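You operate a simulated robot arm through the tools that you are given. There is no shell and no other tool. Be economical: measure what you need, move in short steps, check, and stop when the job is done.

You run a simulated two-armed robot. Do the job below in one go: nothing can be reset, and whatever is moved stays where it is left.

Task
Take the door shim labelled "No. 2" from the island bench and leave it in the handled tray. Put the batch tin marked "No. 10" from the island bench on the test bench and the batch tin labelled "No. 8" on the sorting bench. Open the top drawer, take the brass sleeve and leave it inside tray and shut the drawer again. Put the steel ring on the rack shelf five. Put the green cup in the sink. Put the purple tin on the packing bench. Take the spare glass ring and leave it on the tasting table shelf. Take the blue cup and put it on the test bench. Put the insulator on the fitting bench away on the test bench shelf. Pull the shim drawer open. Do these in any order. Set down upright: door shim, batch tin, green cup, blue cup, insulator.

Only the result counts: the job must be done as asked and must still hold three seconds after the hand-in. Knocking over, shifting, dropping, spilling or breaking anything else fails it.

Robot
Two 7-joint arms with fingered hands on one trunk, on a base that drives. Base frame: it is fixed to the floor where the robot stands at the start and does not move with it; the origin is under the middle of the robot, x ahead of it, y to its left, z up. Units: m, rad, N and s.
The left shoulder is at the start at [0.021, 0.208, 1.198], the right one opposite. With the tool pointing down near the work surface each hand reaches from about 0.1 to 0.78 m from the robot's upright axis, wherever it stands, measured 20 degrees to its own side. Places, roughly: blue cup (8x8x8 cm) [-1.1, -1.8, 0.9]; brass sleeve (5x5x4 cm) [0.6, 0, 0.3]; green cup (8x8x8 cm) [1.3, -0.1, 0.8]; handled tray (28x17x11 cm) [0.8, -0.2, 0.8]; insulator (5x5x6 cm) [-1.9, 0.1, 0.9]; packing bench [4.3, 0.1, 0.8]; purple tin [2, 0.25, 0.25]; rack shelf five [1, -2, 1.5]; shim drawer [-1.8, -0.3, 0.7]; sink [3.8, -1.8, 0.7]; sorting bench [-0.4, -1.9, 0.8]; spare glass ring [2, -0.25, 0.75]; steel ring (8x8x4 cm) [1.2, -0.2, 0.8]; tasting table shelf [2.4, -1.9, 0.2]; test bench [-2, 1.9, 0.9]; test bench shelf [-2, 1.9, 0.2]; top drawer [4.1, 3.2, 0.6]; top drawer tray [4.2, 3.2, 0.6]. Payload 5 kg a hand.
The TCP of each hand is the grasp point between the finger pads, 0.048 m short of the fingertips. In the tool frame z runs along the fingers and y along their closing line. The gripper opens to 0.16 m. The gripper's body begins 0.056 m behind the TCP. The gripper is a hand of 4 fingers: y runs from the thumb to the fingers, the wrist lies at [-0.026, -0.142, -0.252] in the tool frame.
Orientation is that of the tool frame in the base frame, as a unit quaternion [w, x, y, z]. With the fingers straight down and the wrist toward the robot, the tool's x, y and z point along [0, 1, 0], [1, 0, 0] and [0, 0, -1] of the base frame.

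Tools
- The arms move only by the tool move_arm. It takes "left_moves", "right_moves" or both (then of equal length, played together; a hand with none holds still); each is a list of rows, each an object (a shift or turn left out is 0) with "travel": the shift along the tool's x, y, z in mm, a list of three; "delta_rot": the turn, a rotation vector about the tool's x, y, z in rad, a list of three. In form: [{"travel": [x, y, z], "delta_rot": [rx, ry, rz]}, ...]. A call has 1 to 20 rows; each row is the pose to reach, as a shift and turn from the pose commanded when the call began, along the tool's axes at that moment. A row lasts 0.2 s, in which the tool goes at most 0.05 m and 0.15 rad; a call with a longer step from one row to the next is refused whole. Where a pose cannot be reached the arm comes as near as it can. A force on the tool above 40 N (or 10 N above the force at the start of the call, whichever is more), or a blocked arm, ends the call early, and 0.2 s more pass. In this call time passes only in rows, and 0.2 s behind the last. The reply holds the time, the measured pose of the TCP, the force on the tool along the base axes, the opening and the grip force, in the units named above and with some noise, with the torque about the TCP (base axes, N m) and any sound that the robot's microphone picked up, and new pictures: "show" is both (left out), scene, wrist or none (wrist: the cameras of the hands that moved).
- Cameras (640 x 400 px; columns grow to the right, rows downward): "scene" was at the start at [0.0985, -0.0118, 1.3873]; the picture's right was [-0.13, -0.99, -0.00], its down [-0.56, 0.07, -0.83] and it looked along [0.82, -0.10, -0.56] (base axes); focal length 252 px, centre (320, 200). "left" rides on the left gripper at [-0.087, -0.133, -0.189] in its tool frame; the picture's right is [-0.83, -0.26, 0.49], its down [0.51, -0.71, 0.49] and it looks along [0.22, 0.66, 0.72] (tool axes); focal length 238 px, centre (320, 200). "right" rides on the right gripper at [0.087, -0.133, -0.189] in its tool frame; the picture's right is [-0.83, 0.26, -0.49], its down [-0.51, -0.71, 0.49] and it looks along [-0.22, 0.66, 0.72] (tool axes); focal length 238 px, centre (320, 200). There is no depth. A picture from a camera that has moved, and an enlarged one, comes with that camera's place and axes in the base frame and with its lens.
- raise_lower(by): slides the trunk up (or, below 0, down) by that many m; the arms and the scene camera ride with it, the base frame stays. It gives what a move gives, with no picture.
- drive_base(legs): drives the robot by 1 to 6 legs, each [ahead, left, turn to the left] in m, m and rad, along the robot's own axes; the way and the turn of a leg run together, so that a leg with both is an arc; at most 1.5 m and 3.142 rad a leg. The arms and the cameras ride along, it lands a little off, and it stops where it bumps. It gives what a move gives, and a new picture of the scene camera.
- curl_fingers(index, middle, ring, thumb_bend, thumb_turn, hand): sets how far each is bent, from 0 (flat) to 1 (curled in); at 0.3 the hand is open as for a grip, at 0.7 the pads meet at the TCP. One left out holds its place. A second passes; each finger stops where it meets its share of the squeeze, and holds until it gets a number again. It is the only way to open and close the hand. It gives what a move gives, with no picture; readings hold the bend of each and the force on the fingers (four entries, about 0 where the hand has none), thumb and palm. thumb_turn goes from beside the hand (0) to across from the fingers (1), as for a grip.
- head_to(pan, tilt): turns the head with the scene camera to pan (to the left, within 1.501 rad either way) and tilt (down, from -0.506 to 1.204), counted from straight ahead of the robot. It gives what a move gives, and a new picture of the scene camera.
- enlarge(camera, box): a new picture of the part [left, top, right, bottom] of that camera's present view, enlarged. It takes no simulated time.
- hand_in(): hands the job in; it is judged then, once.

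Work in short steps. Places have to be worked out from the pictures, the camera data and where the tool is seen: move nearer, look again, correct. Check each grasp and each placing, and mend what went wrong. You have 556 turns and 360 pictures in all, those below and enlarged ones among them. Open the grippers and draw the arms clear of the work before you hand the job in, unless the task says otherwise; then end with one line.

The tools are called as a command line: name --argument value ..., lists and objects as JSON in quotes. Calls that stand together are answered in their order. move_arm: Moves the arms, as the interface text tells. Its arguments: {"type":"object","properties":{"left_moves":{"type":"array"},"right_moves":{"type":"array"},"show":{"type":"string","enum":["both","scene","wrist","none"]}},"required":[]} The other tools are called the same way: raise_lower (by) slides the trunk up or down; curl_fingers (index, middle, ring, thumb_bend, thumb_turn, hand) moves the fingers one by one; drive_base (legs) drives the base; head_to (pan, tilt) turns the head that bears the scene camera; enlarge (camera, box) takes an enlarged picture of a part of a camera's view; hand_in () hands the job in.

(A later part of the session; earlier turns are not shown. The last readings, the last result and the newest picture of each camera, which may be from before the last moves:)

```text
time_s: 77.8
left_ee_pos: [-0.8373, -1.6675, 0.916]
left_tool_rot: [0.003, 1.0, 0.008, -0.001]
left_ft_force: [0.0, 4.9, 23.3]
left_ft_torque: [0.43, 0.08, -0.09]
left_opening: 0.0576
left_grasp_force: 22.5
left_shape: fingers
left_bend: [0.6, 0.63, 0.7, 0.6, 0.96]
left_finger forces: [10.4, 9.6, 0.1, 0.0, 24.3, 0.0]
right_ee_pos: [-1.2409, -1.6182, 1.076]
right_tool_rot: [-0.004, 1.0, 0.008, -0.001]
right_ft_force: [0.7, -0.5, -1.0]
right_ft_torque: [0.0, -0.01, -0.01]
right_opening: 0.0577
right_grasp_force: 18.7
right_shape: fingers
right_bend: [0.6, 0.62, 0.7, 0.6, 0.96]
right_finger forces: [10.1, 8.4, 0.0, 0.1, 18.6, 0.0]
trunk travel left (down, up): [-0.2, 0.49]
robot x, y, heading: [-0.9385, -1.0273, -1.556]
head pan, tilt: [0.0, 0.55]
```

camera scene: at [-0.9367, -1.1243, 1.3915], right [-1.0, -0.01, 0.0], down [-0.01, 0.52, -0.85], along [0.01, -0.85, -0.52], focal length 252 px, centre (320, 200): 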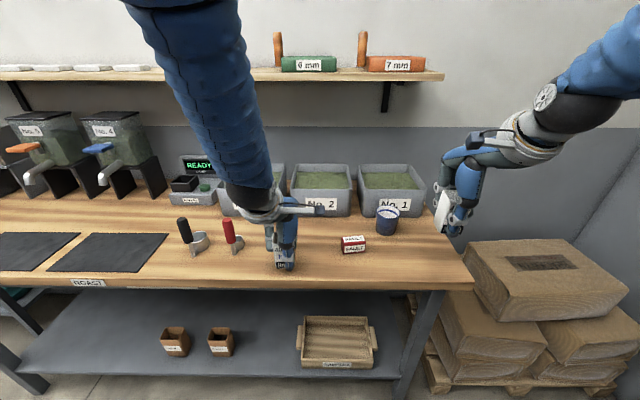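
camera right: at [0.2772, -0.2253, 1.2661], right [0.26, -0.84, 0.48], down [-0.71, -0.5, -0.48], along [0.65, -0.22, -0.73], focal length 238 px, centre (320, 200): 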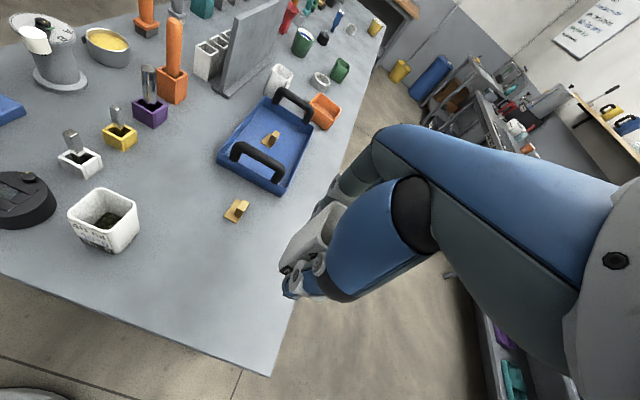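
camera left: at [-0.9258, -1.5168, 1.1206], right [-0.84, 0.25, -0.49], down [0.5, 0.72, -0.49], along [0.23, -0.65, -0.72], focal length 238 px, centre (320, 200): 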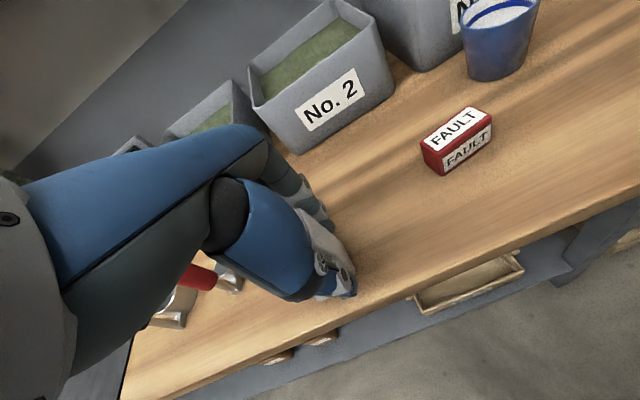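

Contact at TCP z ≈ 0.917 (bench ≈ 0.85). I ease off 3 mm, release, and rise.

move_arm --left_moves '[{"travel": [0, 0, -4]}]' --show "none"

curl_fingers --hand "left" --index 0.45 --middle 0.45 --ring 0.45 --thumb_bend 0.45

move_arm --left_moves '[{"travel": [0, 0, -45]}, {"travel": [0, 0, -90]}, {"travel": [0, 0, -135]}, {"travel": [0, 0, -170]}]'

```text
time_s: 78.2
left_ee_pos: [-0.837, -1.6664, 0.9148]
left_tool_rot: [-0.001, 1.0, 0.008, 0.0]
left_ft_force: [0.6, -5.2, 9.6]
left_ft_torque: [-0.21, -0.04, -0.02]
left_opening: 0.0579
left_grasp_force: 21.8
left_shape: fingers
left_bend: [0.6, 0.62, 0.7, 0.6, 0.96]
left_finger forces: [12.4, 11.2, 0.1, 0.0, 19.8, 0.1]
right_ee_pos: [-1.2417, -1.6196, 1.074]
right_tool_rot: [-0.004, 1.0, 0.007, -0.001]
right_ft_force: [0.3, -0.5, -1.2]
right_ft_torque: [0.0, -0.01, -0.02]
right_opening: 0.0578
right_grasp_force: 17.8
right_shape: fingers
right_bend: [0.6, 0.62, 0.7, 0.6, 0.96]
right_finger forces: [10.2, 8.4, 0.0, 0.0, 18.6, 0.1]
trunk travel left (down, up): [-0.2, 0.49]
robot x, y, heading: [-0.9365, -1.0267, -1.556]
head pan, tilt: [0.0, 0.55]
```

```text
time_s: 79.2
left_ee_pos: [-0.8361, -1.6665, 0.9163]
left_tool_rot: [0.0, 1.0, 0.008, 0.001]
left_ft_force: [-0.1, -0.2, 0.0]
left_ft_torque: [0.01, 0.0, -0.01]
left_opening: 0.111
left_grasp_force: 0.1
left_shape: fingers
left_bend: [0.45, 0.45, 0.45, 0.45, 0.97]
left_finger forces: [0.0, 0.1, 0.0, 0.1, 0.0, 0.0]
right_ee_pos: [-1.2397, -1.6192, 1.0747]
right_tool_rot: [-0.004, 1.0, 0.007, 0.0]
right_ft_force: [0.1, -0.3, -1.0]
right_ft_torque: [-0.01, 0.0, -0.01]
right_opening: 0.0577
right_grasp_force: 18.3
right_shape: fingers
right_bend: [0.6, 0.62, 0.7, 0.6, 0.96]
right_finger forces: [10.2, 8.4, 0.1, 0.0, 18.6, 0.1]
trunk travel left (down, up): [-0.2, 0.49]
robot x, y, heading: [-0.9359, -1.022, -1.553]
head pan, tilt: [0.0, 0.55]
```

```text
time_s: 80.2
left_ee_pos: [-0.8369, -1.6645, 1.0854]
left_tool_rot: [-0.002, 1.0, 0.007, 0.0]
left_ft_force: [-0.6, 0.1, -1.1]
left_ft_torque: [-0.1, 0.01, -0.01]
left_opening: 0.1109
left_grasp_force: 0.1
left_shape: fingers
left_bend: [0.45, 0.45, 0.45, 0.45, 0.97]
left_finger forces: [0.0, 0.0, 0.0, 0.0, 0.0, 0.0]
right_ee_pos: [-1.2394, -1.6204, 1.0748]
right_tool_rot: [-0.004, 1.0, 0.007, -0.001]
right_ft_force: [-0.1, 0.3, -1.4]
right_ft_torque: [-0.01, 0.03, -0.01]
right_opening: 0.0576
right_grasp_force: 18.9
right_shape: fingers
right_bend: [0.6, 0.62, 0.7, 0.6, 0.96]
right_finger forces: [10.3, 8.4, 0.1, 0.0, 18.6, 0.0]
trunk travel left (down, up): [-0.2, 0.49]
robot x, y, heading: [-0.9359, -1.0245, -1.555]
head pan, tilt: [0.0, 0.55]
camera scene: at [-0.9366, -1.1236, 1.3916], right [-1.0, -0.01, 0.0], down [-0.01, 0.52, -0.85], along [0.01, -0.85, -0.52], focal length 252 px, centre (320, 200)
camera left: at [-0.9262, -1.5327, 1.274], right [-0.84, 0.25, -0.49], down [0.5, 0.72, -0.49], along [0.23, -0.65, -0.72], focal length 238 px, centre (320, 200)
```

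scene: 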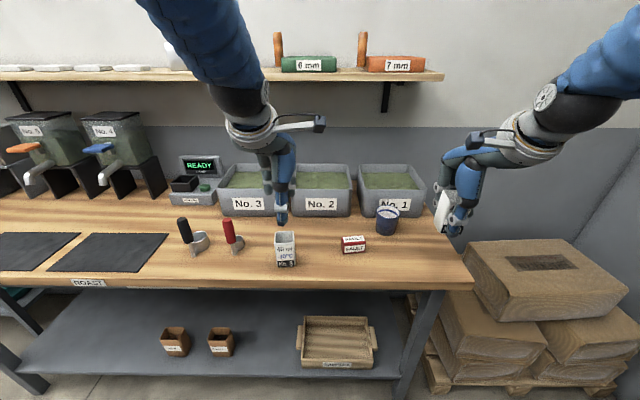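
left: 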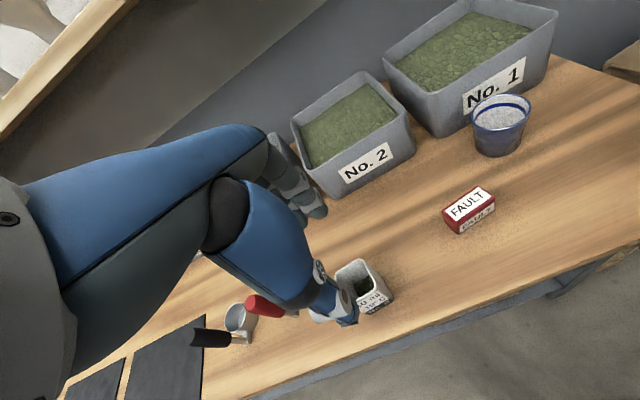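

Tin 8 stands on the sorting bench. The blue cup is at about (−1.153, −1.81), close to a bin, so I shift the base right and nearer and will grasp it with a yawed hand.

drive_base --legs '[[0.09, -0.28, 0]]'

enlarge --camera "scene" --box '[160, 140, 400, 290]'

```text
time_s: 82.2
left_ee_pos: [-1.1134, -1.7579, 1.0855]
left_tool_rot: [0.0, 1.0, 0.009, 0.001]
left_ft_force: [-0.2, 0.3, 0.9]
left_ft_torque: [0.01, -0.1, 0.02]
left_opening: 0.1109
left_grasp_force: 0.1
left_shape: fingers
left_bend: [0.45, 0.45, 0.45, 0.45, 0.97]
left_finger forces: [0.0, 0.0, 0.0, 0.0, 0.0, 0.1]
right_ee_pos: [-1.5173, -1.7136, 1.0743]
right_tool_rot: [-0.004, 1.0, 0.008, -0.001]
right_ft_force: [-1.2, -1.3, -1.1]
right_ft_torque: [0.0, -0.12, 0.02]
right_opening: 0.0581
right_grasp_force: 18.5
right_shape: fingers
right_bend: [0.6, 0.62, 0.7, 0.6, 0.96]
right_finger forces: [10.3, 8.5, 0.1, 0.0, 18.6, 0.0]
trunk travel left (down, up): [-0.2, 0.49]
robot x, y, heading: [-1.2144, -1.1164, -1.552]
head pan, tilt: [0.0, 0.55]
camera scene: at [-1.2139, -1.2176, 1.3915], right [-1.0, -0.02, 0.0], down [-0.01, 0.52, -0.85], along [0.02, -0.85, -0.52], focal length 252 px, centre (320, 200)
```

scene: 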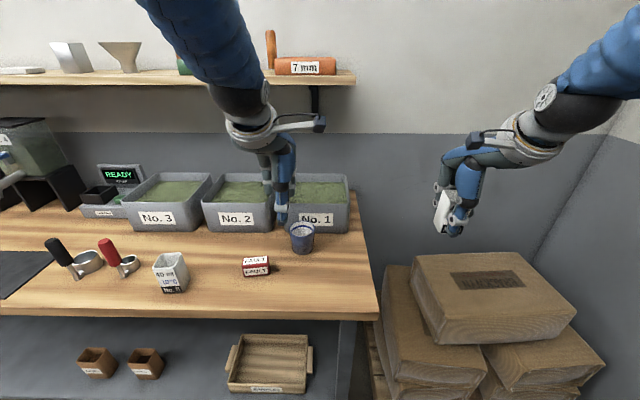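

```text
2.67 times, centred on (280, 215) of scene
camera zoom: at [-1.2139, -1.2176, 1.3915], right [-1.0, -0.02, 0.0], down [-0.01, 0.52, -0.85], along [0.02, -0.85, -0.52], focal length 673 px, centre (427, 160)
```

zoom: 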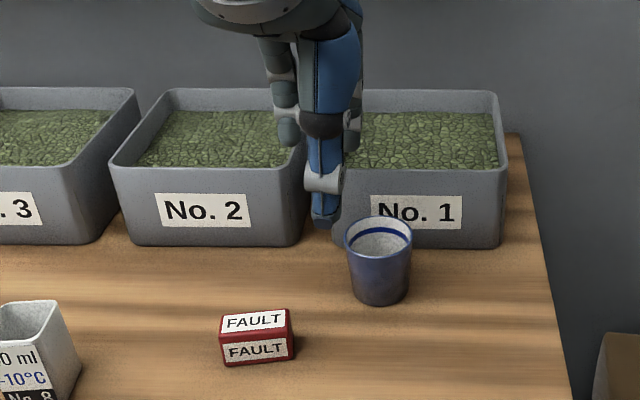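

Cup centre ≈ (−1.149, −1.812). I open the left hand to ~0.12 and bring it over the cup while yawing 90° clockwise.

curl_fingers --hand "left" --index 0.42 --middle 0.42 --ring 0.42 --thumb_bend 0.42

move_arm --left_moves '[{"travel": [-4, 5, -5], "delta_rot": [0, 0, 0.143]}, {"travel": [-7, 10, -10], "delta_rot": [0, 0, 0.286]}, {"travel": [-10, 15, -15], "delta_rot": [0, 0, 0.428]}, {"travel": [-14, 20, -15], "delta_rot": [0, 0, 0.571]}, {"travel": [-17, 25, -15], "delta_rot": [0, 0, 0.714]}, {"travel": [-20, 30, -15], "delta_rot": [0, 0, 0.857]}, {"travel": [-23, 35, -15], "delta_rot": [0, 0, 1.0]}, {"travel": [-26, 40, -15], "delta_rot": [0, 0, 1.142]}, {"travel": [-30, 45, -15], "delta_rot": [0, 0, 1.285]}, {"travel": [-33, 50, -15], "delta_rot": [0, 0, 1.428]}, {"travel": [-36, 54, -15], "delta_rot": [0, 0, 1.57]}]'

enlarge --camera "scene" --box '[160, 140, 400, 290]'

```text
time_s: 83.2
left_ee_pos: [-1.1117, -1.7581, 1.0857]
left_tool_rot: [0.0, 1.0, 0.009, 0.0]
left_ft_force: [1.0, 0.7, 0.6]
left_ft_torque: [0.0, 0.0, 0.02]
left_opening: 0.1224
left_grasp_force: 0.1
left_shape: fingers
left_bend: [0.42, 0.42, 0.42, 0.42, 0.97]
left_finger forces: [0.1, 0.1, 0.1, 0.0, 0.0, 0.1]
right_ee_pos: [-1.5158, -1.7138, 1.0751]
right_tool_rot: [-0.003, 1.0, 0.009, -0.001]
right_ft_force: [-0.1, -0.3, -2.2]
right_ft_torque: [0.0, 0.0, 0.0]
right_opening: 0.0578
right_grasp_force: 17.8
right_shape: fingers
right_bend: [0.6, 0.62, 0.7, 0.6, 0.96]
right_finger forces: [10.2, 8.4, 0.0, 0.0, 18.6, 0.1]
trunk travel left (down, up): [-0.2, 0.49]
robot x, y, heading: [-1.215, -1.1186, -1.554]
head pan, tilt: [0.0, 0.55]
```

```text
time_s: 85.6
left_ee_pos: [-1.148, -1.8136, 1.1001]
left_tool_rot: [-0.002, 0.712, -0.702, -0.001]
left_ft_force: [0.3, -0.4, -0.5]
left_ft_torque: [0.08, 0.01, -0.01]
left_opening: 0.1227
left_grasp_force: 0.2
left_shape: fingers
left_bend: [0.42, 0.42, 0.42, 0.42, 0.97]
left_finger forces: [0.0, 0.0, 0.0, 0.1, 0.0, 0.0]
right_ee_pos: [-1.5159, -1.7146, 1.0752]
right_tool_rot: [-0.005, 1.0, 0.008, 0.0]
right_ft_force: [-0.7, -0.9, -0.9]
right_ft_torque: [0.04, -0.05, 0.0]
right_opening: 0.0577
right_grasp_force: 18.7
right_shape: fingers
right_bend: [0.6, 0.62, 0.7, 0.6, 0.96]
right_finger forces: [10.3, 8.4, 0.1, 0.0, 18.7, 0.0]
trunk travel left (down, up): [-0.2, 0.49]
robot x, y, heading: [-1.2183, -1.1162, -1.552]
head pan, tilt: [0.0, 0.55]
camera scene: at [-1.2132, -1.2181, 1.3915], right [-1.0, -0.02, 0.0], down [-0.01, 0.52, -0.85], along [0.02, -0.85, -0.52], focal length 252 px, centre (320, 200)
camera left: at [-1.0157, -1.7249, 1.2884], right [0.25, 0.84, -0.48], down [0.72, -0.49, -0.49], along [-0.65, -0.23, -0.72], focal length 238 px, centre (320, 200)
```

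scene: 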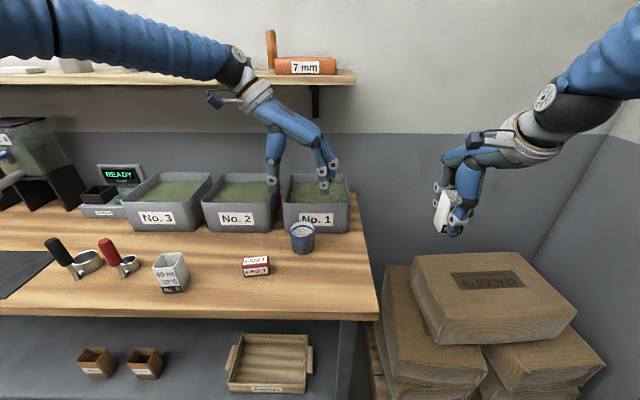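
left: 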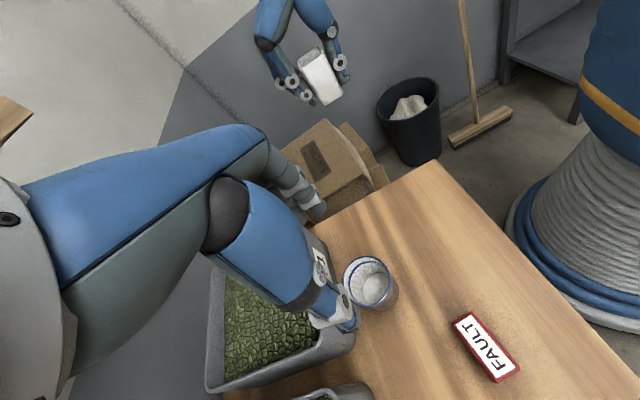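

```text
2.67 times, centred on (280, 215) of scene
camera zoom: at [-1.2132, -1.2181, 1.3915], right [-1.0, -0.02, 0.0], down [-0.01, 0.52, -0.85], along [0.02, -0.85, -0.52], focal length 673 px, centre (427, 160)
```

zoom: 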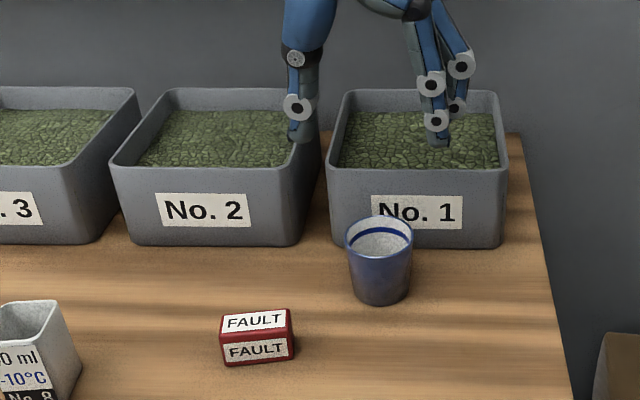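

Cup rim centre measured at (−1.146, −1.807), nicely between the fingers. I descend around it.

move_arm --left_moves '[{"travel": [-6, 0, 45]}, {"travel": [-6, 0, 90]}, {"travel": [-6, 0, 130]}, {"travel": [-6, 0, 165]}, {"travel": [-6, 0, 190]}]' --show "wrist"

enlarge --camera "scene" --box '[200, 140, 400, 290]'

```text
time_s: 86.8
left_ee_pos: [-1.1466, -1.806, 0.9115]
left_tool_rot: [0.0, 0.713, -0.701, 0.0]
left_ft_force: [0.1, -1.6, 0.0]
left_ft_torque: [0.07, -0.01, -0.01]
left_opening: 0.1229
left_grasp_force: 0.1
left_shape: fingers
left_bend: [0.42, 0.42, 0.42, 0.42, 0.97]
left_finger forces: [0.0, 0.1, 0.0, 0.1, 0.1, 0.1]
right_ee_pos: [-1.5142, -1.715, 1.0748]
right_tool_rot: [-0.004, 1.0, 0.008, -0.002]
right_ft_force: [0.1, -0.8, -1.1]
right_ft_torque: [0.04, 0.02, -0.04]
right_opening: 0.058
right_grasp_force: 19.2
right_shape: fingers
right_bend: [0.6, 0.62, 0.7, 0.6, 0.96]
right_finger forces: [10.2, 8.3, 0.1, 0.1, 18.6, 0.1]
trunk travel left (down, up): [-0.2, 0.49]
robot x, y, heading: [-1.2127, -1.1177, -1.552]
head pan, tilt: [0.0, 0.55]
camera left: at [-1.0166, -1.7163, 1.0986], right [0.24, 0.84, -0.49], down [0.72, -0.49, -0.49], along [-0.65, -0.23, -0.72], focal length 238 px, centre (320, 200)
```

left: 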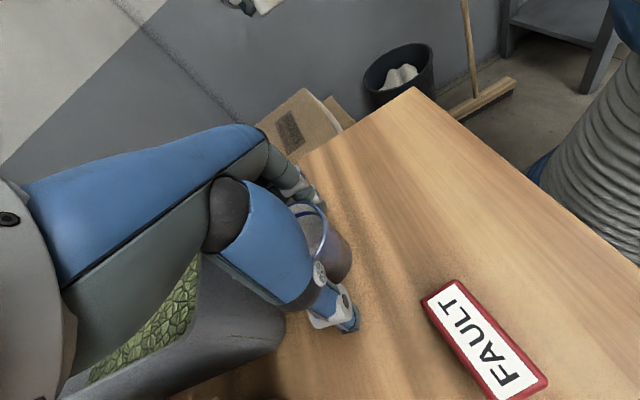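

```text
2.67 times, centred on (300, 215) of scene
camera zoom: at [-1.2126, -1.2179, 1.3915], right [-1.0, -0.02, 0.0], down [-0.01, 0.52, -0.85], along [0.01, -0.85, -0.52], focal length 673 px, centre (373, 160)
```

zoom: 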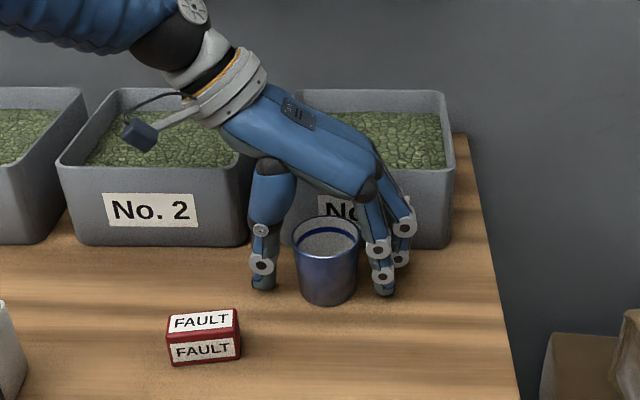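

The cup is centred between thumb and fingers. I close.

curl_fingers --hand "left" --index 0.65 --middle 0.65 --ring 0.65 --thumb_bend 0.65

move_arm --left_moves '[{"travel": [0, 0, -30]}, {"travel": [0, 0, -70]}, {"travel": [0, 0, -110]}, {"travel": [0, 0, -150]}, {"travel": [0, 0, -180]}]'

```text
time_s: 87.8
left_ee_pos: [-1.1477, -1.8048, 0.9112]
left_tool_rot: [0.0, 0.713, -0.701, 0.0]
left_ft_force: [-1.0, -0.5, 3.0]
left_ft_torque: [-0.14, 0.22, -0.07]
left_opening: 0.0641
left_grasp_force: 17.8
left_shape: fingers
left_bend: [0.57, 0.58, 0.65, 0.58, 0.97]
left_finger forces: [7.9, 9.3, 0.0, 0.0, 17.5, 0.0]
right_ee_pos: [-1.5161, -1.7141, 1.0738]
right_tool_rot: [-0.003, 1.0, 0.008, -0.001]
right_ft_force: [-0.2, -1.2, -1.6]
right_ft_torque: [-0.05, 0.0, 0.01]
right_opening: 0.0577
right_grasp_force: 18.0
right_shape: fingers
right_bend: [0.6, 0.62, 0.7, 0.6, 0.96]
right_finger forces: [10.4, 8.3, 0.0, 0.0, 18.6, 0.0]
trunk travel left (down, up): [-0.2, 0.49]
robot x, y, heading: [-1.2185, -1.119, -1.556]
head pan, tilt: [0.0, 0.55]
```

```text
time_s: 89.0
left_ee_pos: [-1.1479, -1.8061, 1.092]
left_tool_rot: [-0.001, 0.713, -0.701, -0.001]
left_ft_force: [-0.1, 0.5, -3.2]
left_ft_torque: [-0.04, 0.01, -0.01]
left_opening: 0.0636
left_grasp_force: 16.1
left_shape: fingers
left_bend: [0.57, 0.58, 0.65, 0.59, 0.96]
left_finger forces: [7.4, 8.3, 0.0, 0.0, 16.9, 0.0]
right_ee_pos: [-1.516, -1.7136, 1.0741]
right_tool_rot: [-0.004, 1.0, 0.008, -0.001]
right_ft_force: [0.5, 0.4, -0.6]
right_ft_torque: [-0.04, 0.01, 0.0]
right_opening: 0.0576
right_grasp_force: 18.4
right_shape: fingers
right_bend: [0.6, 0.62, 0.7, 0.6, 0.96]
right_finger forces: [10.2, 8.3, 0.1, 0.1, 18.6, 0.1]
trunk travel left (down, up): [-0.2, 0.49]
robot x, y, heading: [-1.2119, -1.1142, -1.551]
head pan, tilt: [0.0, 0.55]
camera scene: at [-1.2129, -1.2171, 1.3916], right [-1.0, -0.02, 0.0], down [-0.01, 0.52, -0.85], along [0.01, -0.85, -0.52], focal length 252 px, centre (320, 200)
camera left: at [-1.0171, -1.7175, 1.2798], right [0.24, 0.84, -0.48], down [0.72, -0.49, -0.49], along [-0.65, -0.23, -0.72], focal length 238 px, centre (320, 200)
```

scene: 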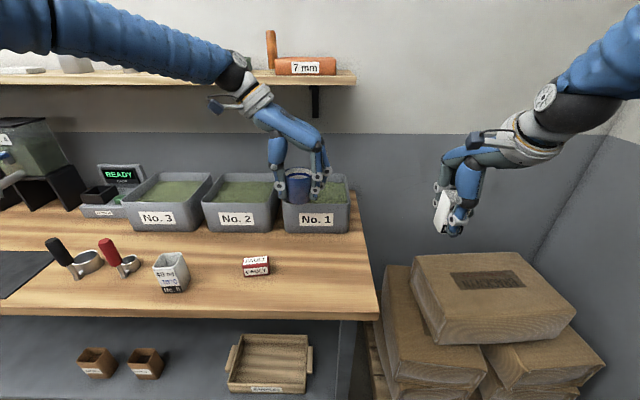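
left: 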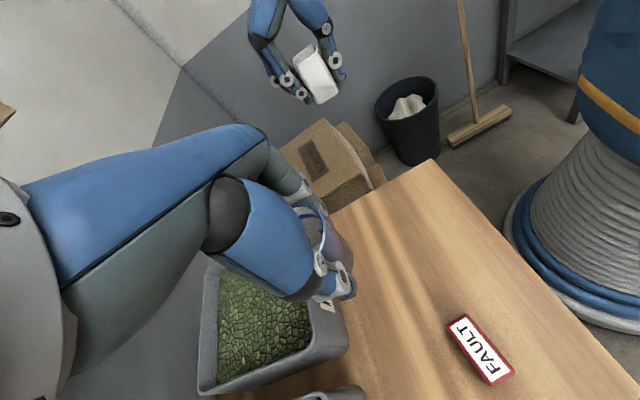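

The blue cup is held. I back out and turn round towards the test bench, staying in the open floor area.

drive_base --legs '[[-0.75, 0.45, 0], [0, 0, -1.57]]'

head_to --pan -0.5 --tilt 0.35

```text
time_s: 97.4
left_ee_pos: [-1.4694, -0.4308, 1.0919]
left_tool_rot: [0.0, -0.012, 1.0, 0.001]
left_ft_force: [0.4, 0.5, -2.1]
left_ft_torque: [-0.04, 0.0, 0.02]
left_opening: 0.0632
left_grasp_force: 16.0
left_shape: fingers
left_bend: [0.58, 0.58, 0.65, 0.59, 0.96]
left_finger forces: [7.0, 8.3, 0.0, 0.0, 16.5, 0.1]
right_ee_pos: [-1.3781, -0.0615, 1.0743]
right_tool_rot: [-0.003, 0.716, -0.698, 0.003]
right_ft_force: [0.4, 0.2, -1.3]
right_ft_torque: [0.02, 0.04, 0.01]
right_opening: 0.0574
right_grasp_force: 17.9
right_shape: fingers
right_bend: [0.6, 0.62, 0.7, 0.61, 0.96]
right_finger forces: [10.1, 8.2, 0.0, 0.0, 18.2, 0.0]
trunk travel left (down, up): [-0.2, 0.49]
robot x, y, heading: [-0.7771, -0.3554, -3.122]
head pan, tilt: [0.0, 0.55]
camera scene: at [-0.8781, -0.3611, 1.3915], right [-0.02, 1.0, 0.0], down [0.52, 0.01, -0.85], along [-0.85, -0.02, -0.52], focal length 252 px, centre (320, 200)
```

scene: 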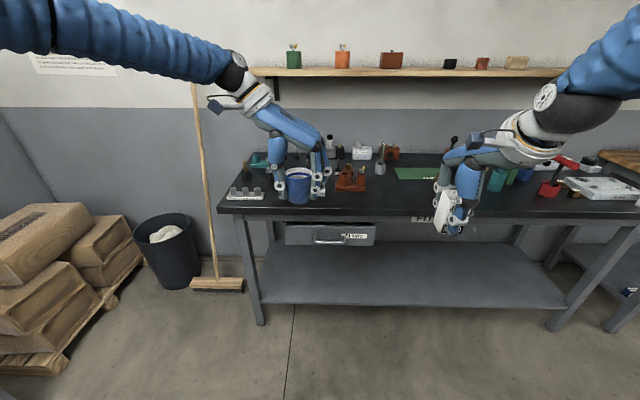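

```text
time_s: 98.4
left_ee_pos: [-1.4672, -0.4304, 1.092]
left_tool_rot: [0.0, -0.012, 1.0, 0.0]
left_ft_force: [0.0, 0.7, -2.1]
left_ft_torque: [-0.02, -0.02, 0.0]
left_opening: 0.0634
left_grasp_force: 16.0
left_shape: fingers
left_bend: [0.58, 0.58, 0.65, 0.59, 0.96]
left_finger forces: [6.9, 8.4, 0.0, 0.1, 16.4, 0.1]
right_ee_pos: [-1.3768, -0.0624, 1.0747]
right_tool_rot: [-0.004, 0.716, -0.698, 0.002]
right_ft_force: [0.1, 0.1, -1.4]
right_ft_torque: [-0.02, 0.01, -0.03]
right_opening: 0.0573
right_grasp_force: 18.7
right_shape: fingers
right_bend: [0.6, 0.62, 0.7, 0.61, 0.96]
right_finger forces: [9.9, 8.1, 0.0, 0.0, 18.3, 0.0]
trunk travel left (down, up): [-0.2, 0.49]
robot x, y, heading: [-0.776, -0.3567, -3.118]
head pan, tilt: [-0.499, 0.351]
camera scene: at [-0.8712, -0.3166, 1.4098], right [0.46, 0.89, 0.0], down [0.31, -0.16, -0.94], along [-0.84, 0.43, -0.34], focal length 252 px, centre (320, 200)
```

scene: 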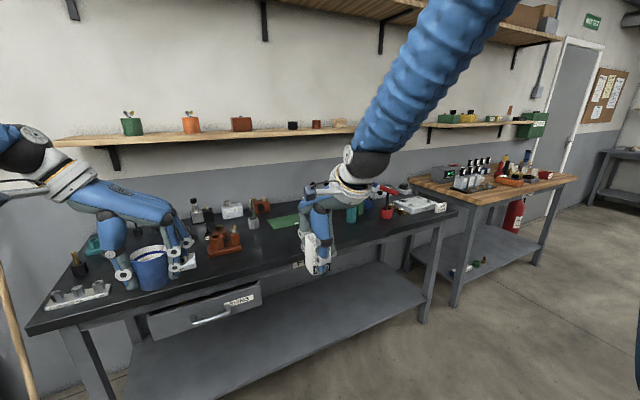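

Fitting bench with the SHIMS drawer is ahead; the wooden bench to its right is the test bench. I strafe right to stand before it.

drive_base --legs '[[0, -1.2, 0], [0, -0.85, 0]]'

head_to --pan 0.0 --tilt 0.5

```text
time_s: 108.7
left_ee_pos: [-1.5727, 1.6148, 1.0917]
left_tool_rot: [0.0, -0.029, 1.0, 0.0]
left_ft_force: [0.1, 0.0, -2.0]
left_ft_torque: [0.0, -0.02, 0.0]
left_opening: 0.0632
left_grasp_force: 16.1
left_shape: fingers
left_bend: [0.58, 0.58, 0.65, 0.59, 0.96]
left_finger forces: [7.2, 8.4, 0.1, 0.1, 16.6, 0.0]
right_ee_pos: [-1.494, 1.984, 1.0745]
right_tool_rot: [-0.004, 0.727, -0.686, 0.003]
right_ft_force: [-0.1, 0.4, -1.3]
right_ft_torque: [-0.08, 0.0, 0.02]
right_opening: 0.0571
right_grasp_force: 17.5
right_shape: fingers
right_bend: [0.6, 0.62, 0.7, 0.61, 0.96]
right_finger forces: [10.0, 8.2, 0.1, 0.0, 18.2, 0.0]
trunk travel left (down, up): [-0.2, 0.49]
robot x, y, heading: [-0.8847, 1.7089, -3.081]
head pan, tilt: [-0.499, 0.351]
camera scene: at [-0.9784, 1.7478, 1.4098], right [0.43, 0.9, 0.0], down [0.31, -0.15, -0.94], along [-0.85, 0.4, -0.34], focal length 252 px, centre (320, 200)
```

scene: 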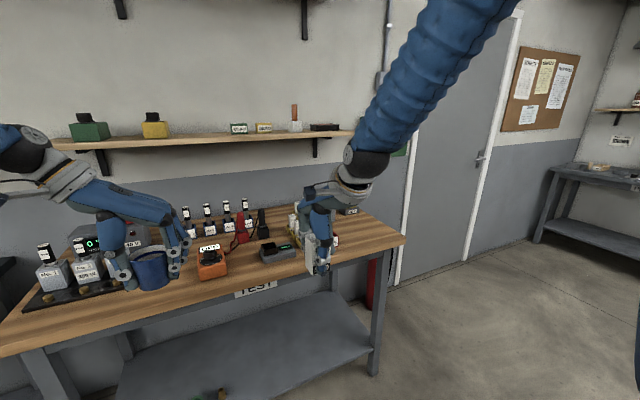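

```text
time_s: 109.6
left_ee_pos: [-1.5709, 1.6133, 1.0917]
left_tool_rot: [0.0, -0.028, 1.0, 0.0]
left_ft_force: [0.5, 0.1, -2.2]
left_ft_torque: [-0.03, -0.02, -0.02]
left_opening: 0.0632
left_grasp_force: 16.0
left_shape: fingers
left_bend: [0.58, 0.58, 0.65, 0.59, 0.96]
left_finger forces: [7.1, 8.3, 0.0, 0.1, 16.4, 0.1]
right_ee_pos: [-1.4926, 1.9852, 1.0742]
right_tool_rot: [-0.004, 0.727, -0.687, 0.002]
right_ft_force: [-0.1, -0.6, -0.2]
right_ft_torque: [-0.01, 0.02, 0.03]
right_opening: 0.0574
right_grasp_force: 18.4
right_shape: fingers
right_bend: [0.6, 0.62, 0.7, 0.61, 0.96]
right_finger forces: [10.0, 8.2, 0.1, 0.0, 18.2, 0.0]
trunk travel left (down, up): [-0.2, 0.49]
robot x, y, heading: [-0.8835, 1.7133, -3.084]
head pan, tilt: [0.0, 0.499]
camera scene: at [-0.9851, 1.7024, 1.3961], right [-0.06, 1.0, 0.0], down [0.48, 0.03, -0.88], along [-0.88, -0.05, -0.48], focal length 252 px, centre (320, 200)
```

scene: 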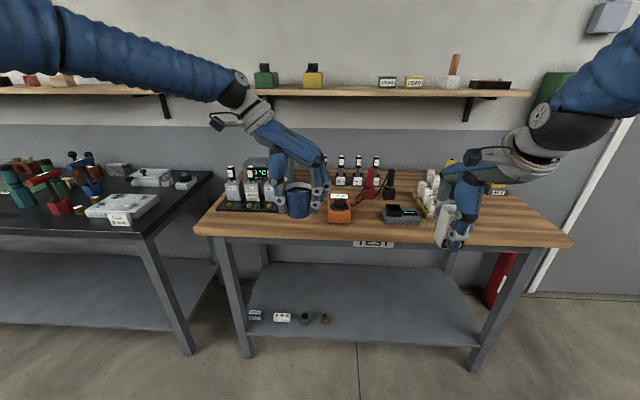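

I zoom on the test bench top to find free spots.

enlarge --camera "scene" --box '[190, 120, 580, 340]'

```text
1.64 times, centred on (385, 230) of scene
camera zoom: at [-0.9851, 1.7024, 1.3961], right [-0.06, 1.0, 0.0], down [0.48, 0.03, -0.88], along [-0.88, -0.05, -0.48], focal length 414 px, centre (213, 151)
```

zoom: 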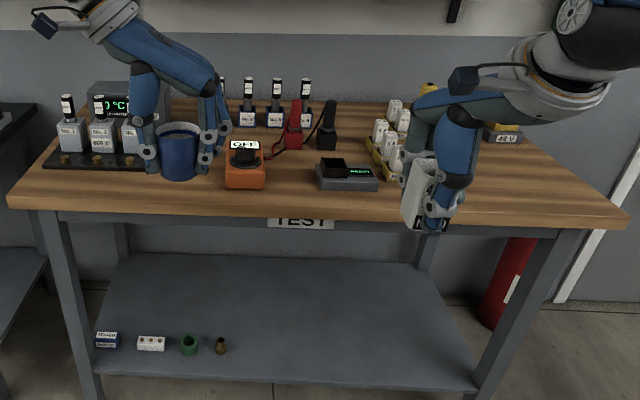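

Free wood is at the right end (y ≈ 2.2–2.5). I strafe right, square up and look again.

drive_base --legs '[[0, 0, -0.058], [0, -0.42, 0]]'

enlarge --camera "scene" --box '[120, 120, 510, 340]'

```text
time_s: 112.6
left_ee_pos: [-1.5758, 2.0746, 1.0922]
left_tool_rot: [0.0, 0.002, 1.0, 0.0]
left_ft_force: [-0.6, 0.2, -1.8]
left_ft_torque: [-0.05, -0.01, 0.03]
left_opening: 0.0633
left_grasp_force: 16.4
left_shape: fingers
left_bend: [0.58, 0.59, 0.65, 0.59, 0.96]
left_finger forces: [7.2, 8.3, 0.0, 0.0, 16.5, 0.0]
right_ee_pos: [-1.474, 2.4409, 1.0763]
right_tool_rot: [0.003, -0.706, 0.708, -0.003]
right_ft_force: [0.5, 0.5, -1.4]
right_ft_torque: [-0.06, 0.0, 0.01]
right_opening: 0.0572
right_grasp_force: 18.0
right_shape: fingers
right_bend: [0.6, 0.62, 0.7, 0.61, 0.96]
right_finger forces: [10.1, 8.2, 0.0, 0.0, 18.3, 0.0]
trunk travel left (down, up): [-0.2, 0.49]
robot x, y, heading: [-0.8853, 2.1261, 3.134]
head pan, tilt: [0.0, 0.499]
camera scene: at [-0.9845, 2.1278, 1.3961], right [0.0, 1.0, 0.0], down [0.48, 0.0, -0.88], along [-0.88, 0.0, -0.48], focal length 252 px, centre (320, 200)
```

scene: 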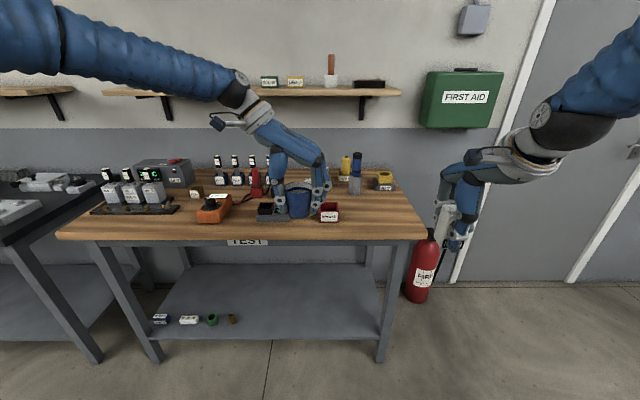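

```text
1.64 times, centred on (315, 230) of scene
camera zoom: at [-0.9845, 2.1278, 1.3961], right [0.0, 1.0, 0.0], down [0.48, 0.0, -0.88], along [-0.88, 0.0, -0.48], focal length 414 px, centre (328, 151)
```

zoom: 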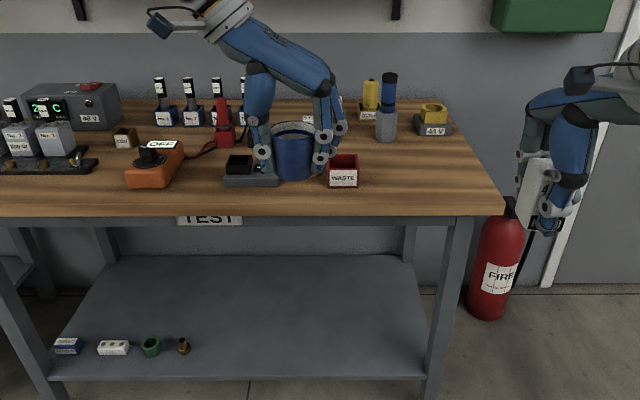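

Spots chosen: tin 10 at about (−1.84, 2.42), cup at (−1.84, 2.30). I drive forward 0.25 m.

drive_base --legs '[[0.26, 0, 0]]'

enlarge --camera "scene" --box '[220, 150, 540, 330]'

```text
time_s: 114.5
left_ee_pos: [-1.8351, 2.0737, 1.0908]
left_tool_rot: [0.001, -0.001, 1.0, 0.0]
left_ft_force: [-0.6, -0.3, -4.1]
left_ft_torque: [0.01, -0.11, -0.04]
left_opening: 0.0633
left_grasp_force: 16.1
left_shape: fingers
left_bend: [0.58, 0.59, 0.65, 0.59, 0.96]
left_finger forces: [7.1, 8.4, 0.0, 0.0, 16.5, 0.1]
right_ee_pos: [-1.7352, 2.4391, 1.0749]
right_tool_rot: [0.004, -0.707, 0.707, -0.003]
right_ft_force: [-0.6, -0.7, -1.5]
right_ft_torque: [-0.03, -0.07, 0.03]
right_opening: 0.0571
right_grasp_force: 18.8
right_shape: fingers
right_bend: [0.6, 0.62, 0.7, 0.61, 0.96]
right_finger forces: [10.1, 8.2, 0.0, 0.1, 18.2, 0.0]
trunk travel left (down, up): [-0.2, 0.49]
robot x, y, heading: [-1.1458, 2.1288, 3.139]
head pan, tilt: [0.0, 0.499]
camera scene: at [-1.245, 2.1272, 1.396], right [0.0, 1.0, 0.0], down [0.48, 0.0, -0.88], along [-0.88, 0.0, -0.48], focal length 252 px, centre (320, 200)
```

scene: 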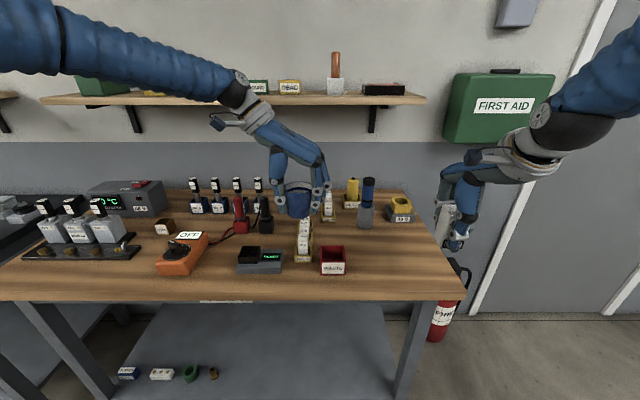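

```text
2.00 times, centred on (380, 240) of scene
camera zoom: at [-1.245, 2.1272, 1.396], right [0.0, 1.0, 0.0], down [0.48, 0.0, -0.88], along [-0.88, 0.0, -0.48], focal length 505 px, centre (200, 120)
```

zoom: 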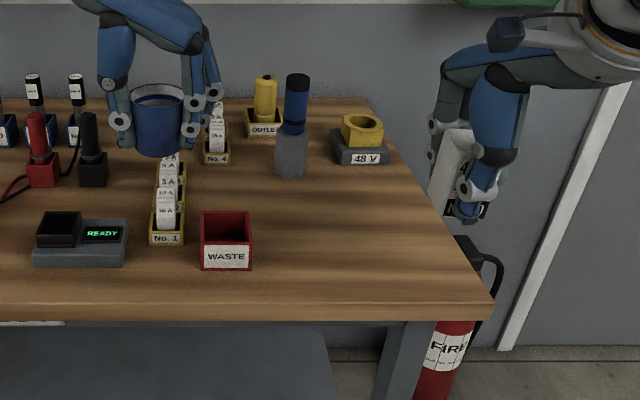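

The right end is free. I carry tin 10 forward and lower it towards (−1.85, 2.43).

move_arm --right_moves '[{"travel": [3, 40, 0]}, {"travel": [6, 80, 0]}, {"travel": [9, 115, 10]}, {"travel": [9, 115, 55]}, {"travel": [9, 115, 100]}, {"travel": [9, 115, 140]}, {"travel": [9, 115, 150]}]'

```text
time_s: 116.2
left_ee_pos: [-1.8327, 2.0716, 1.0907]
left_tool_rot: [0.0, 0.0, 1.0, -0.001]
left_ft_force: [-1.0, -0.6, -3.4]
left_ft_torque: [0.01, -0.07, -0.04]
left_opening: 0.063
left_grasp_force: 16.2
left_shape: fingers
left_bend: [0.58, 0.59, 0.65, 0.59, 0.96]
left_finger forces: [7.1, 8.4, 0.1, 0.1, 16.5, 0.1]
right_ee_pos: [-1.8542, 2.4299, 0.935]
right_tool_rot: [-0.003, -0.705, 0.709, 0.005]
right_ft_force: [4.0, -0.4, 19.4]
right_ft_torque: [-0.03, -0.31, 0.03]
right_opening: 0.0593
right_grasp_force: 22.8
right_shape: fingers
right_bend: [0.6, 0.63, 0.7, 0.6, 0.96]
right_finger forces: [11.3, 9.8, 0.0, 0.0, 24.6, 0.0]
trunk travel left (down, up): [-0.2, 0.49]
robot x, y, heading: [-1.14, 2.1259, 3.141]
head pan, tilt: [0.0, 0.499]
stopped in row 7 (right hand): the force on the tool passed its limit (the readings are from after the stop); the commanded pose is now the measured one
camera scene: at [-1.2425, 2.1266, 1.3962], right [0.0, 1.0, 0.0], down [0.48, 0.0, -0.88], along [-0.88, 0.0, -0.48], focal length 252 px, centre (320, 200)
camera right: at [-1.7198, 2.3445, 1.1224], right [-0.25, 0.83, 0.49], down [0.7, 0.5, -0.5], along [-0.66, 0.22, -0.71], focal length 238 px, centre (320, 200)
```

scene: 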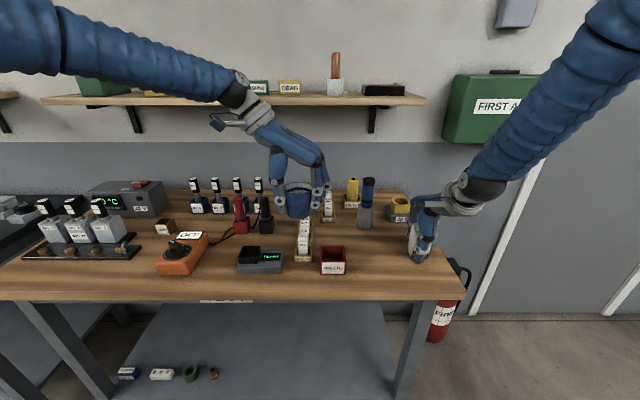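
right: 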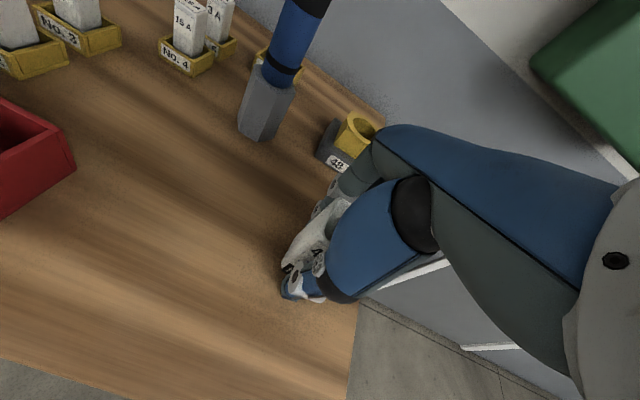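

Contact felt at z ≈ 0.935. I ease off 2 mm, release and rise.

move_arm --right_moves '[{"travel": [0, 0, -2]}]' --show "none"

curl_fingers --hand "right" --index 0.45 --middle 0.45 --ring 0.45 --thumb_bend 0.45

move_arm --right_moves '[{"travel": [0, 0, -45]}, {"travel": [0, 0, -90]}, {"travel": [0, 0, -135]}, {"travel": [-20, -40, -160]}, {"travel": [-50, -80, -160]}, {"travel": [-80, -120, -160]}]'

```text
time_s: 116.6
left_ee_pos: [-1.8325, 2.0719, 1.0915]
left_tool_rot: [0.0, 0.001, 1.0, -0.001]
left_ft_force: [-0.8, 0.4, -1.6]
left_ft_torque: [0.03, 0.02, 0.03]
left_opening: 0.0632
left_grasp_force: 16.1
left_shape: fingers
left_bend: [0.58, 0.59, 0.65, 0.59, 0.96]
left_finger forces: [7.1, 8.5, 0.1, 0.0, 16.5, 0.0]
right_ee_pos: [-1.8537, 2.4306, 0.9337]
right_tool_rot: [-0.002, -0.706, 0.708, 0.004]
right_ft_force: [-2.3, 1.8, 14.4]
right_ft_torque: [0.12, 0.19, 0.02]
right_opening: 0.0592
right_grasp_force: 22.6
right_shape: fingers
right_bend: [0.6, 0.63, 0.7, 0.6, 0.96]
right_finger forces: [12.3, 11.6, 0.0, 0.1, 21.2, 0.0]
trunk travel left (down, up): [-0.2, 0.49]
robot x, y, heading: [-1.1414, 2.1283, 3.141]
head pan, tilt: [0.0, 0.499]
```

```text
time_s: 117.6
left_ee_pos: [-1.8329, 2.0725, 1.0913]
left_tool_rot: [0.0, 0.0, 1.0, -0.001]
left_ft_force: [0.7, -0.2, -2.6]
left_ft_torque: [-0.02, -0.03, -0.01]
left_opening: 0.0633
left_grasp_force: 15.6
left_shape: fingers
left_bend: [0.58, 0.59, 0.65, 0.59, 0.96]
left_finger forces: [7.1, 8.3, 0.0, 0.1, 16.6, 0.0]
right_ee_pos: [-1.8528, 2.4299, 0.9337]
right_tool_rot: [-0.001, -0.706, 0.708, 0.003]
right_ft_force: [4.3, 0.1, 10.2]
right_ft_torque: [0.11, 0.32, -0.05]
right_opening: 0.1109
right_grasp_force: 4.9
right_shape: fingers
right_bend: [0.45, 0.47, 0.45, 0.45, 0.97]
right_finger forces: [0.1, 9.5, 0.0, 0.1, 0.0, 0.0]
trunk travel left (down, up): [-0.2, 0.49]
robot x, y, heading: [-1.1398, 2.128, 3.141]
head pan, tilt: [0.0, 0.499]
```

```text
refused: row 4 steps farther than a row can; nothing moved
```

The middle finger still feels 9.5 N. I look closely before rising.

enlarge --camera "scene" --box '[340, 170, 500, 290]'

enlarge --camera "right" --box '[200, 80, 460, 340]'

```text
3.33 times, centred on (420, 230) of scene
camera zoom: at [-1.2424, 2.1268, 1.3962], right [0.0, 1.0, 0.0], down [0.48, 0.0, -0.88], along [-0.88, 0.0, -0.48], focal length 842 px, centre (-13, 100)
```

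zoom: 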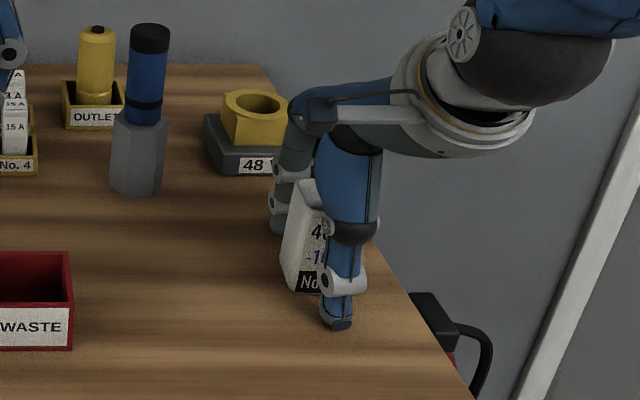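

```text
1.54 times, centred on (330, 210) of right
camera zoom: at [-1.7188, 2.3443, 1.1224], right [-0.25, 0.83, 0.49], down [0.71, 0.51, -0.49], along [-0.66, 0.22, -0.72], focal length 367 px, centre (305, 185)
```

zoom: 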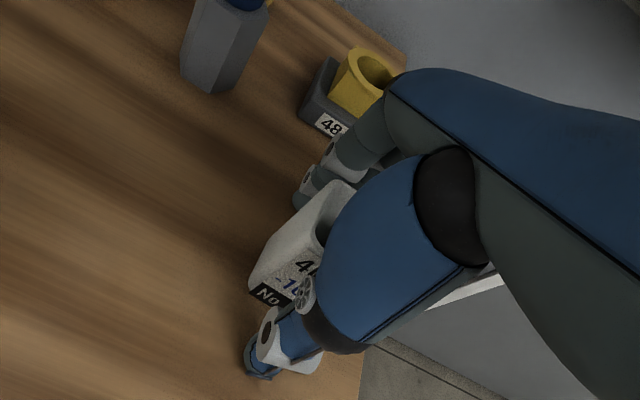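

The longest (middle) finger tip is most likely just resting on the bench top. I rise straight up.

move_arm --right_moves '[{"travel": [0, 0, -15]}, {"travel": [0, 0, -50]}, {"travel": [0, 0, -95]}, {"travel": [0, 0, -140]}]'

```text
time_s: 118.6
left_ee_pos: [-1.8321, 2.0712, 1.0926]
left_tool_rot: [-0.001, 0.0, 1.0, 0.0]
left_ft_force: [1.5, -0.5, -1.4]
left_ft_torque: [0.02, 0.1, 0.06]
left_opening: 0.0633
left_grasp_force: 16.4
left_shape: fingers
left_bend: [0.58, 0.59, 0.65, 0.59, 0.96]
left_finger forces: [7.2, 8.3, 0.0, 0.1, 16.5, 0.0]
right_ee_pos: [-1.8488, 2.4319, 1.0725]
right_tool_rot: [-0.001, -0.706, 0.708, 0.002]
right_ft_force: [1.2, -0.9, -0.8]
right_ft_torque: [0.05, 0.15, -0.04]
right_opening: 0.1108
right_grasp_force: 0.0
right_shape: fingers
right_bend: [0.45, 0.45, 0.45, 0.45, 0.97]
right_finger forces: [0.0, 0.0, 0.0, 0.1, 0.1, 0.0]
trunk travel left (down, up): [-0.2, 0.49]
robot x, y, heading: [-1.1374, 2.1279, 3.141]
head pan, tilt: [0.0, 0.499]
camera scene: at [-1.2419, 2.1265, 1.3963], right [0.0, 1.0, 0.0], down [0.48, 0.0, -0.88], along [-0.88, 0.0, -0.48], focal length 252 px, centre (320, 200)
camera right: at [-1.715, 2.3452, 1.2621], right [-0.25, 0.83, 0.49], down [0.71, 0.51, -0.49], along [-0.66, 0.22, -0.72], focal length 238 px, centre (320, 200)
```

scene: 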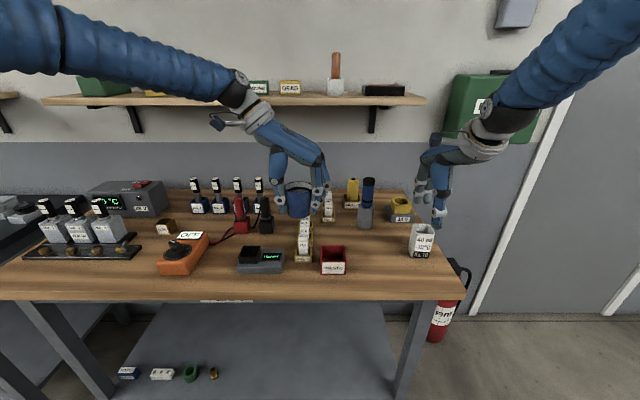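
right: 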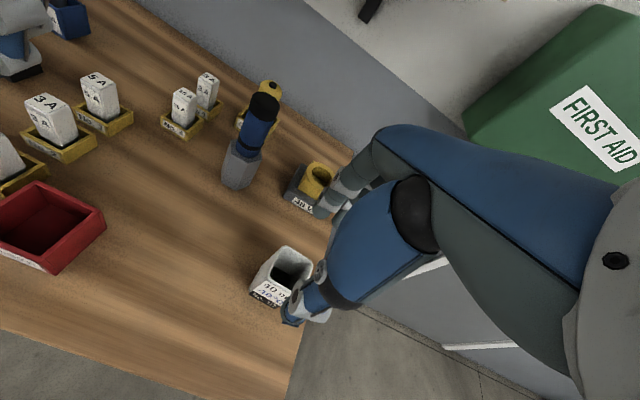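

Tin 10 stands; I check its distance from the bench edge with a zoom.

enlarge --camera "scene" --box '[340, 170, 500, 310]'

```text
2.86 times, centred on (420, 240) of scene
camera zoom: at [-1.2419, 2.1265, 1.3963], right [0.0, 1.0, 0.0], down [0.48, 0.0, -0.88], along [-0.88, 0.0, -0.48], focal length 721 px, centre (34, 86)
```

zoom: 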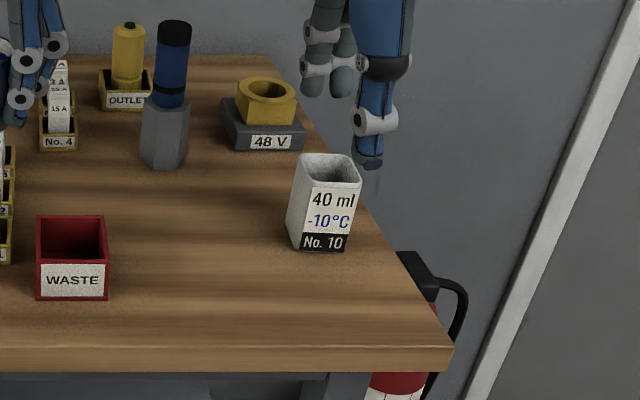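

Tin 10 is well placed (bench ≈ 0.875). I retract the right hand and shift the base right so the left hand can set the cup at about (−1.90, 2.285).

move_arm --right_moves '[{"travel": [-20, -40, -10]}, {"travel": [-40, -80, -20]}, {"travel": [-60, -120, -20]}, {"travel": [-80, -160, -20]}]' --show "none"

drive_base --legs '[[0.06, -0.15, 0]]'

```text
time_s: 119.8
left_ee_pos: [-1.8347, 2.0714, 1.09]
left_tool_rot: [0.001, -0.001, 1.0, -0.001]
left_ft_force: [0.3, 0.9, -1.7]
left_ft_torque: [-0.12, -0.02, -0.01]
left_opening: 0.0631
left_grasp_force: 16.5
left_shape: fingers
left_bend: [0.58, 0.59, 0.65, 0.59, 0.96]
left_finger forces: [7.2, 8.4, 0.0, 0.0, 16.4, 0.0]
right_ee_pos: [-1.6663, 2.523, 1.0722]
right_tool_rot: [-0.076, 0.729, -0.68, 0.01]
right_ft_force: [-1.1, 1.3, 0.6]
right_ft_torque: [-0.11, -0.01, 0.02]
right_opening: 0.1116
right_grasp_force: 0.1
right_shape: fingers
right_bend: [0.45, 0.45, 0.45, 0.45, 0.98]
right_finger forces: [0.0, 0.0, 0.0, 0.0, 0.1, 0.0]
right hand out of reach, approached as far as the arm can: row 4
trunk travel left (down, up): [-0.2, 0.49]
robot x, y, heading: [-1.1426, 2.1254, -3.138]
head pan, tilt: [0.0, 0.499]
stopped in row 4 (right hand): the arm was blocked; the commanded pose is now the measured one
```

```text
time_s: 121.2
left_ee_pos: [-1.8955, 2.2202, 1.0909]
left_tool_rot: [0.001, -0.003, 1.0, 0.0]
left_ft_force: [0.1, 1.0, -2.2]
left_ft_torque: [-0.14, -0.06, -0.02]
left_opening: 0.0631
left_grasp_force: 16.0
left_shape: fingers
left_bend: [0.58, 0.59, 0.65, 0.59, 0.96]
left_finger forces: [7.2, 8.5, 0.0, 0.1, 16.5, 0.0]
right_ee_pos: [-1.7294, 2.671, 1.0732]
right_tool_rot: [-0.076, 0.729, -0.68, 0.011]
right_ft_force: [-0.6, 0.4, -0.4]
right_ft_torque: [-0.13, -0.04, -0.02]
right_opening: 0.1113
right_grasp_force: 0.0
right_shape: fingers
right_bend: [0.45, 0.45, 0.45, 0.45, 0.98]
right_finger forces: [0.0, 0.0, 0.0, 0.1, 0.1, 0.0]
trunk travel left (down, up): [-0.2, 0.49]
robot x, y, heading: [-1.2053, 2.2795, -3.139]
head pan, tilt: [0.0, 0.499]
camera scene: at [-1.3052, 2.2784, 1.3961], right [0.0, 1.0, 0.0], down [0.48, 0.0, -0.88], along [-0.88, 0.0, -0.48], focal length 252 px, centre (320, 200)
```

scene: 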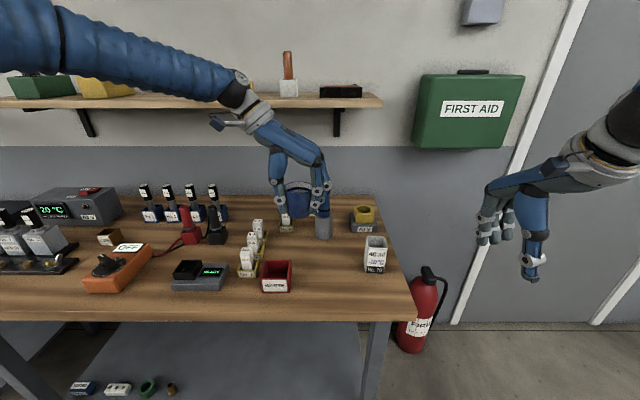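

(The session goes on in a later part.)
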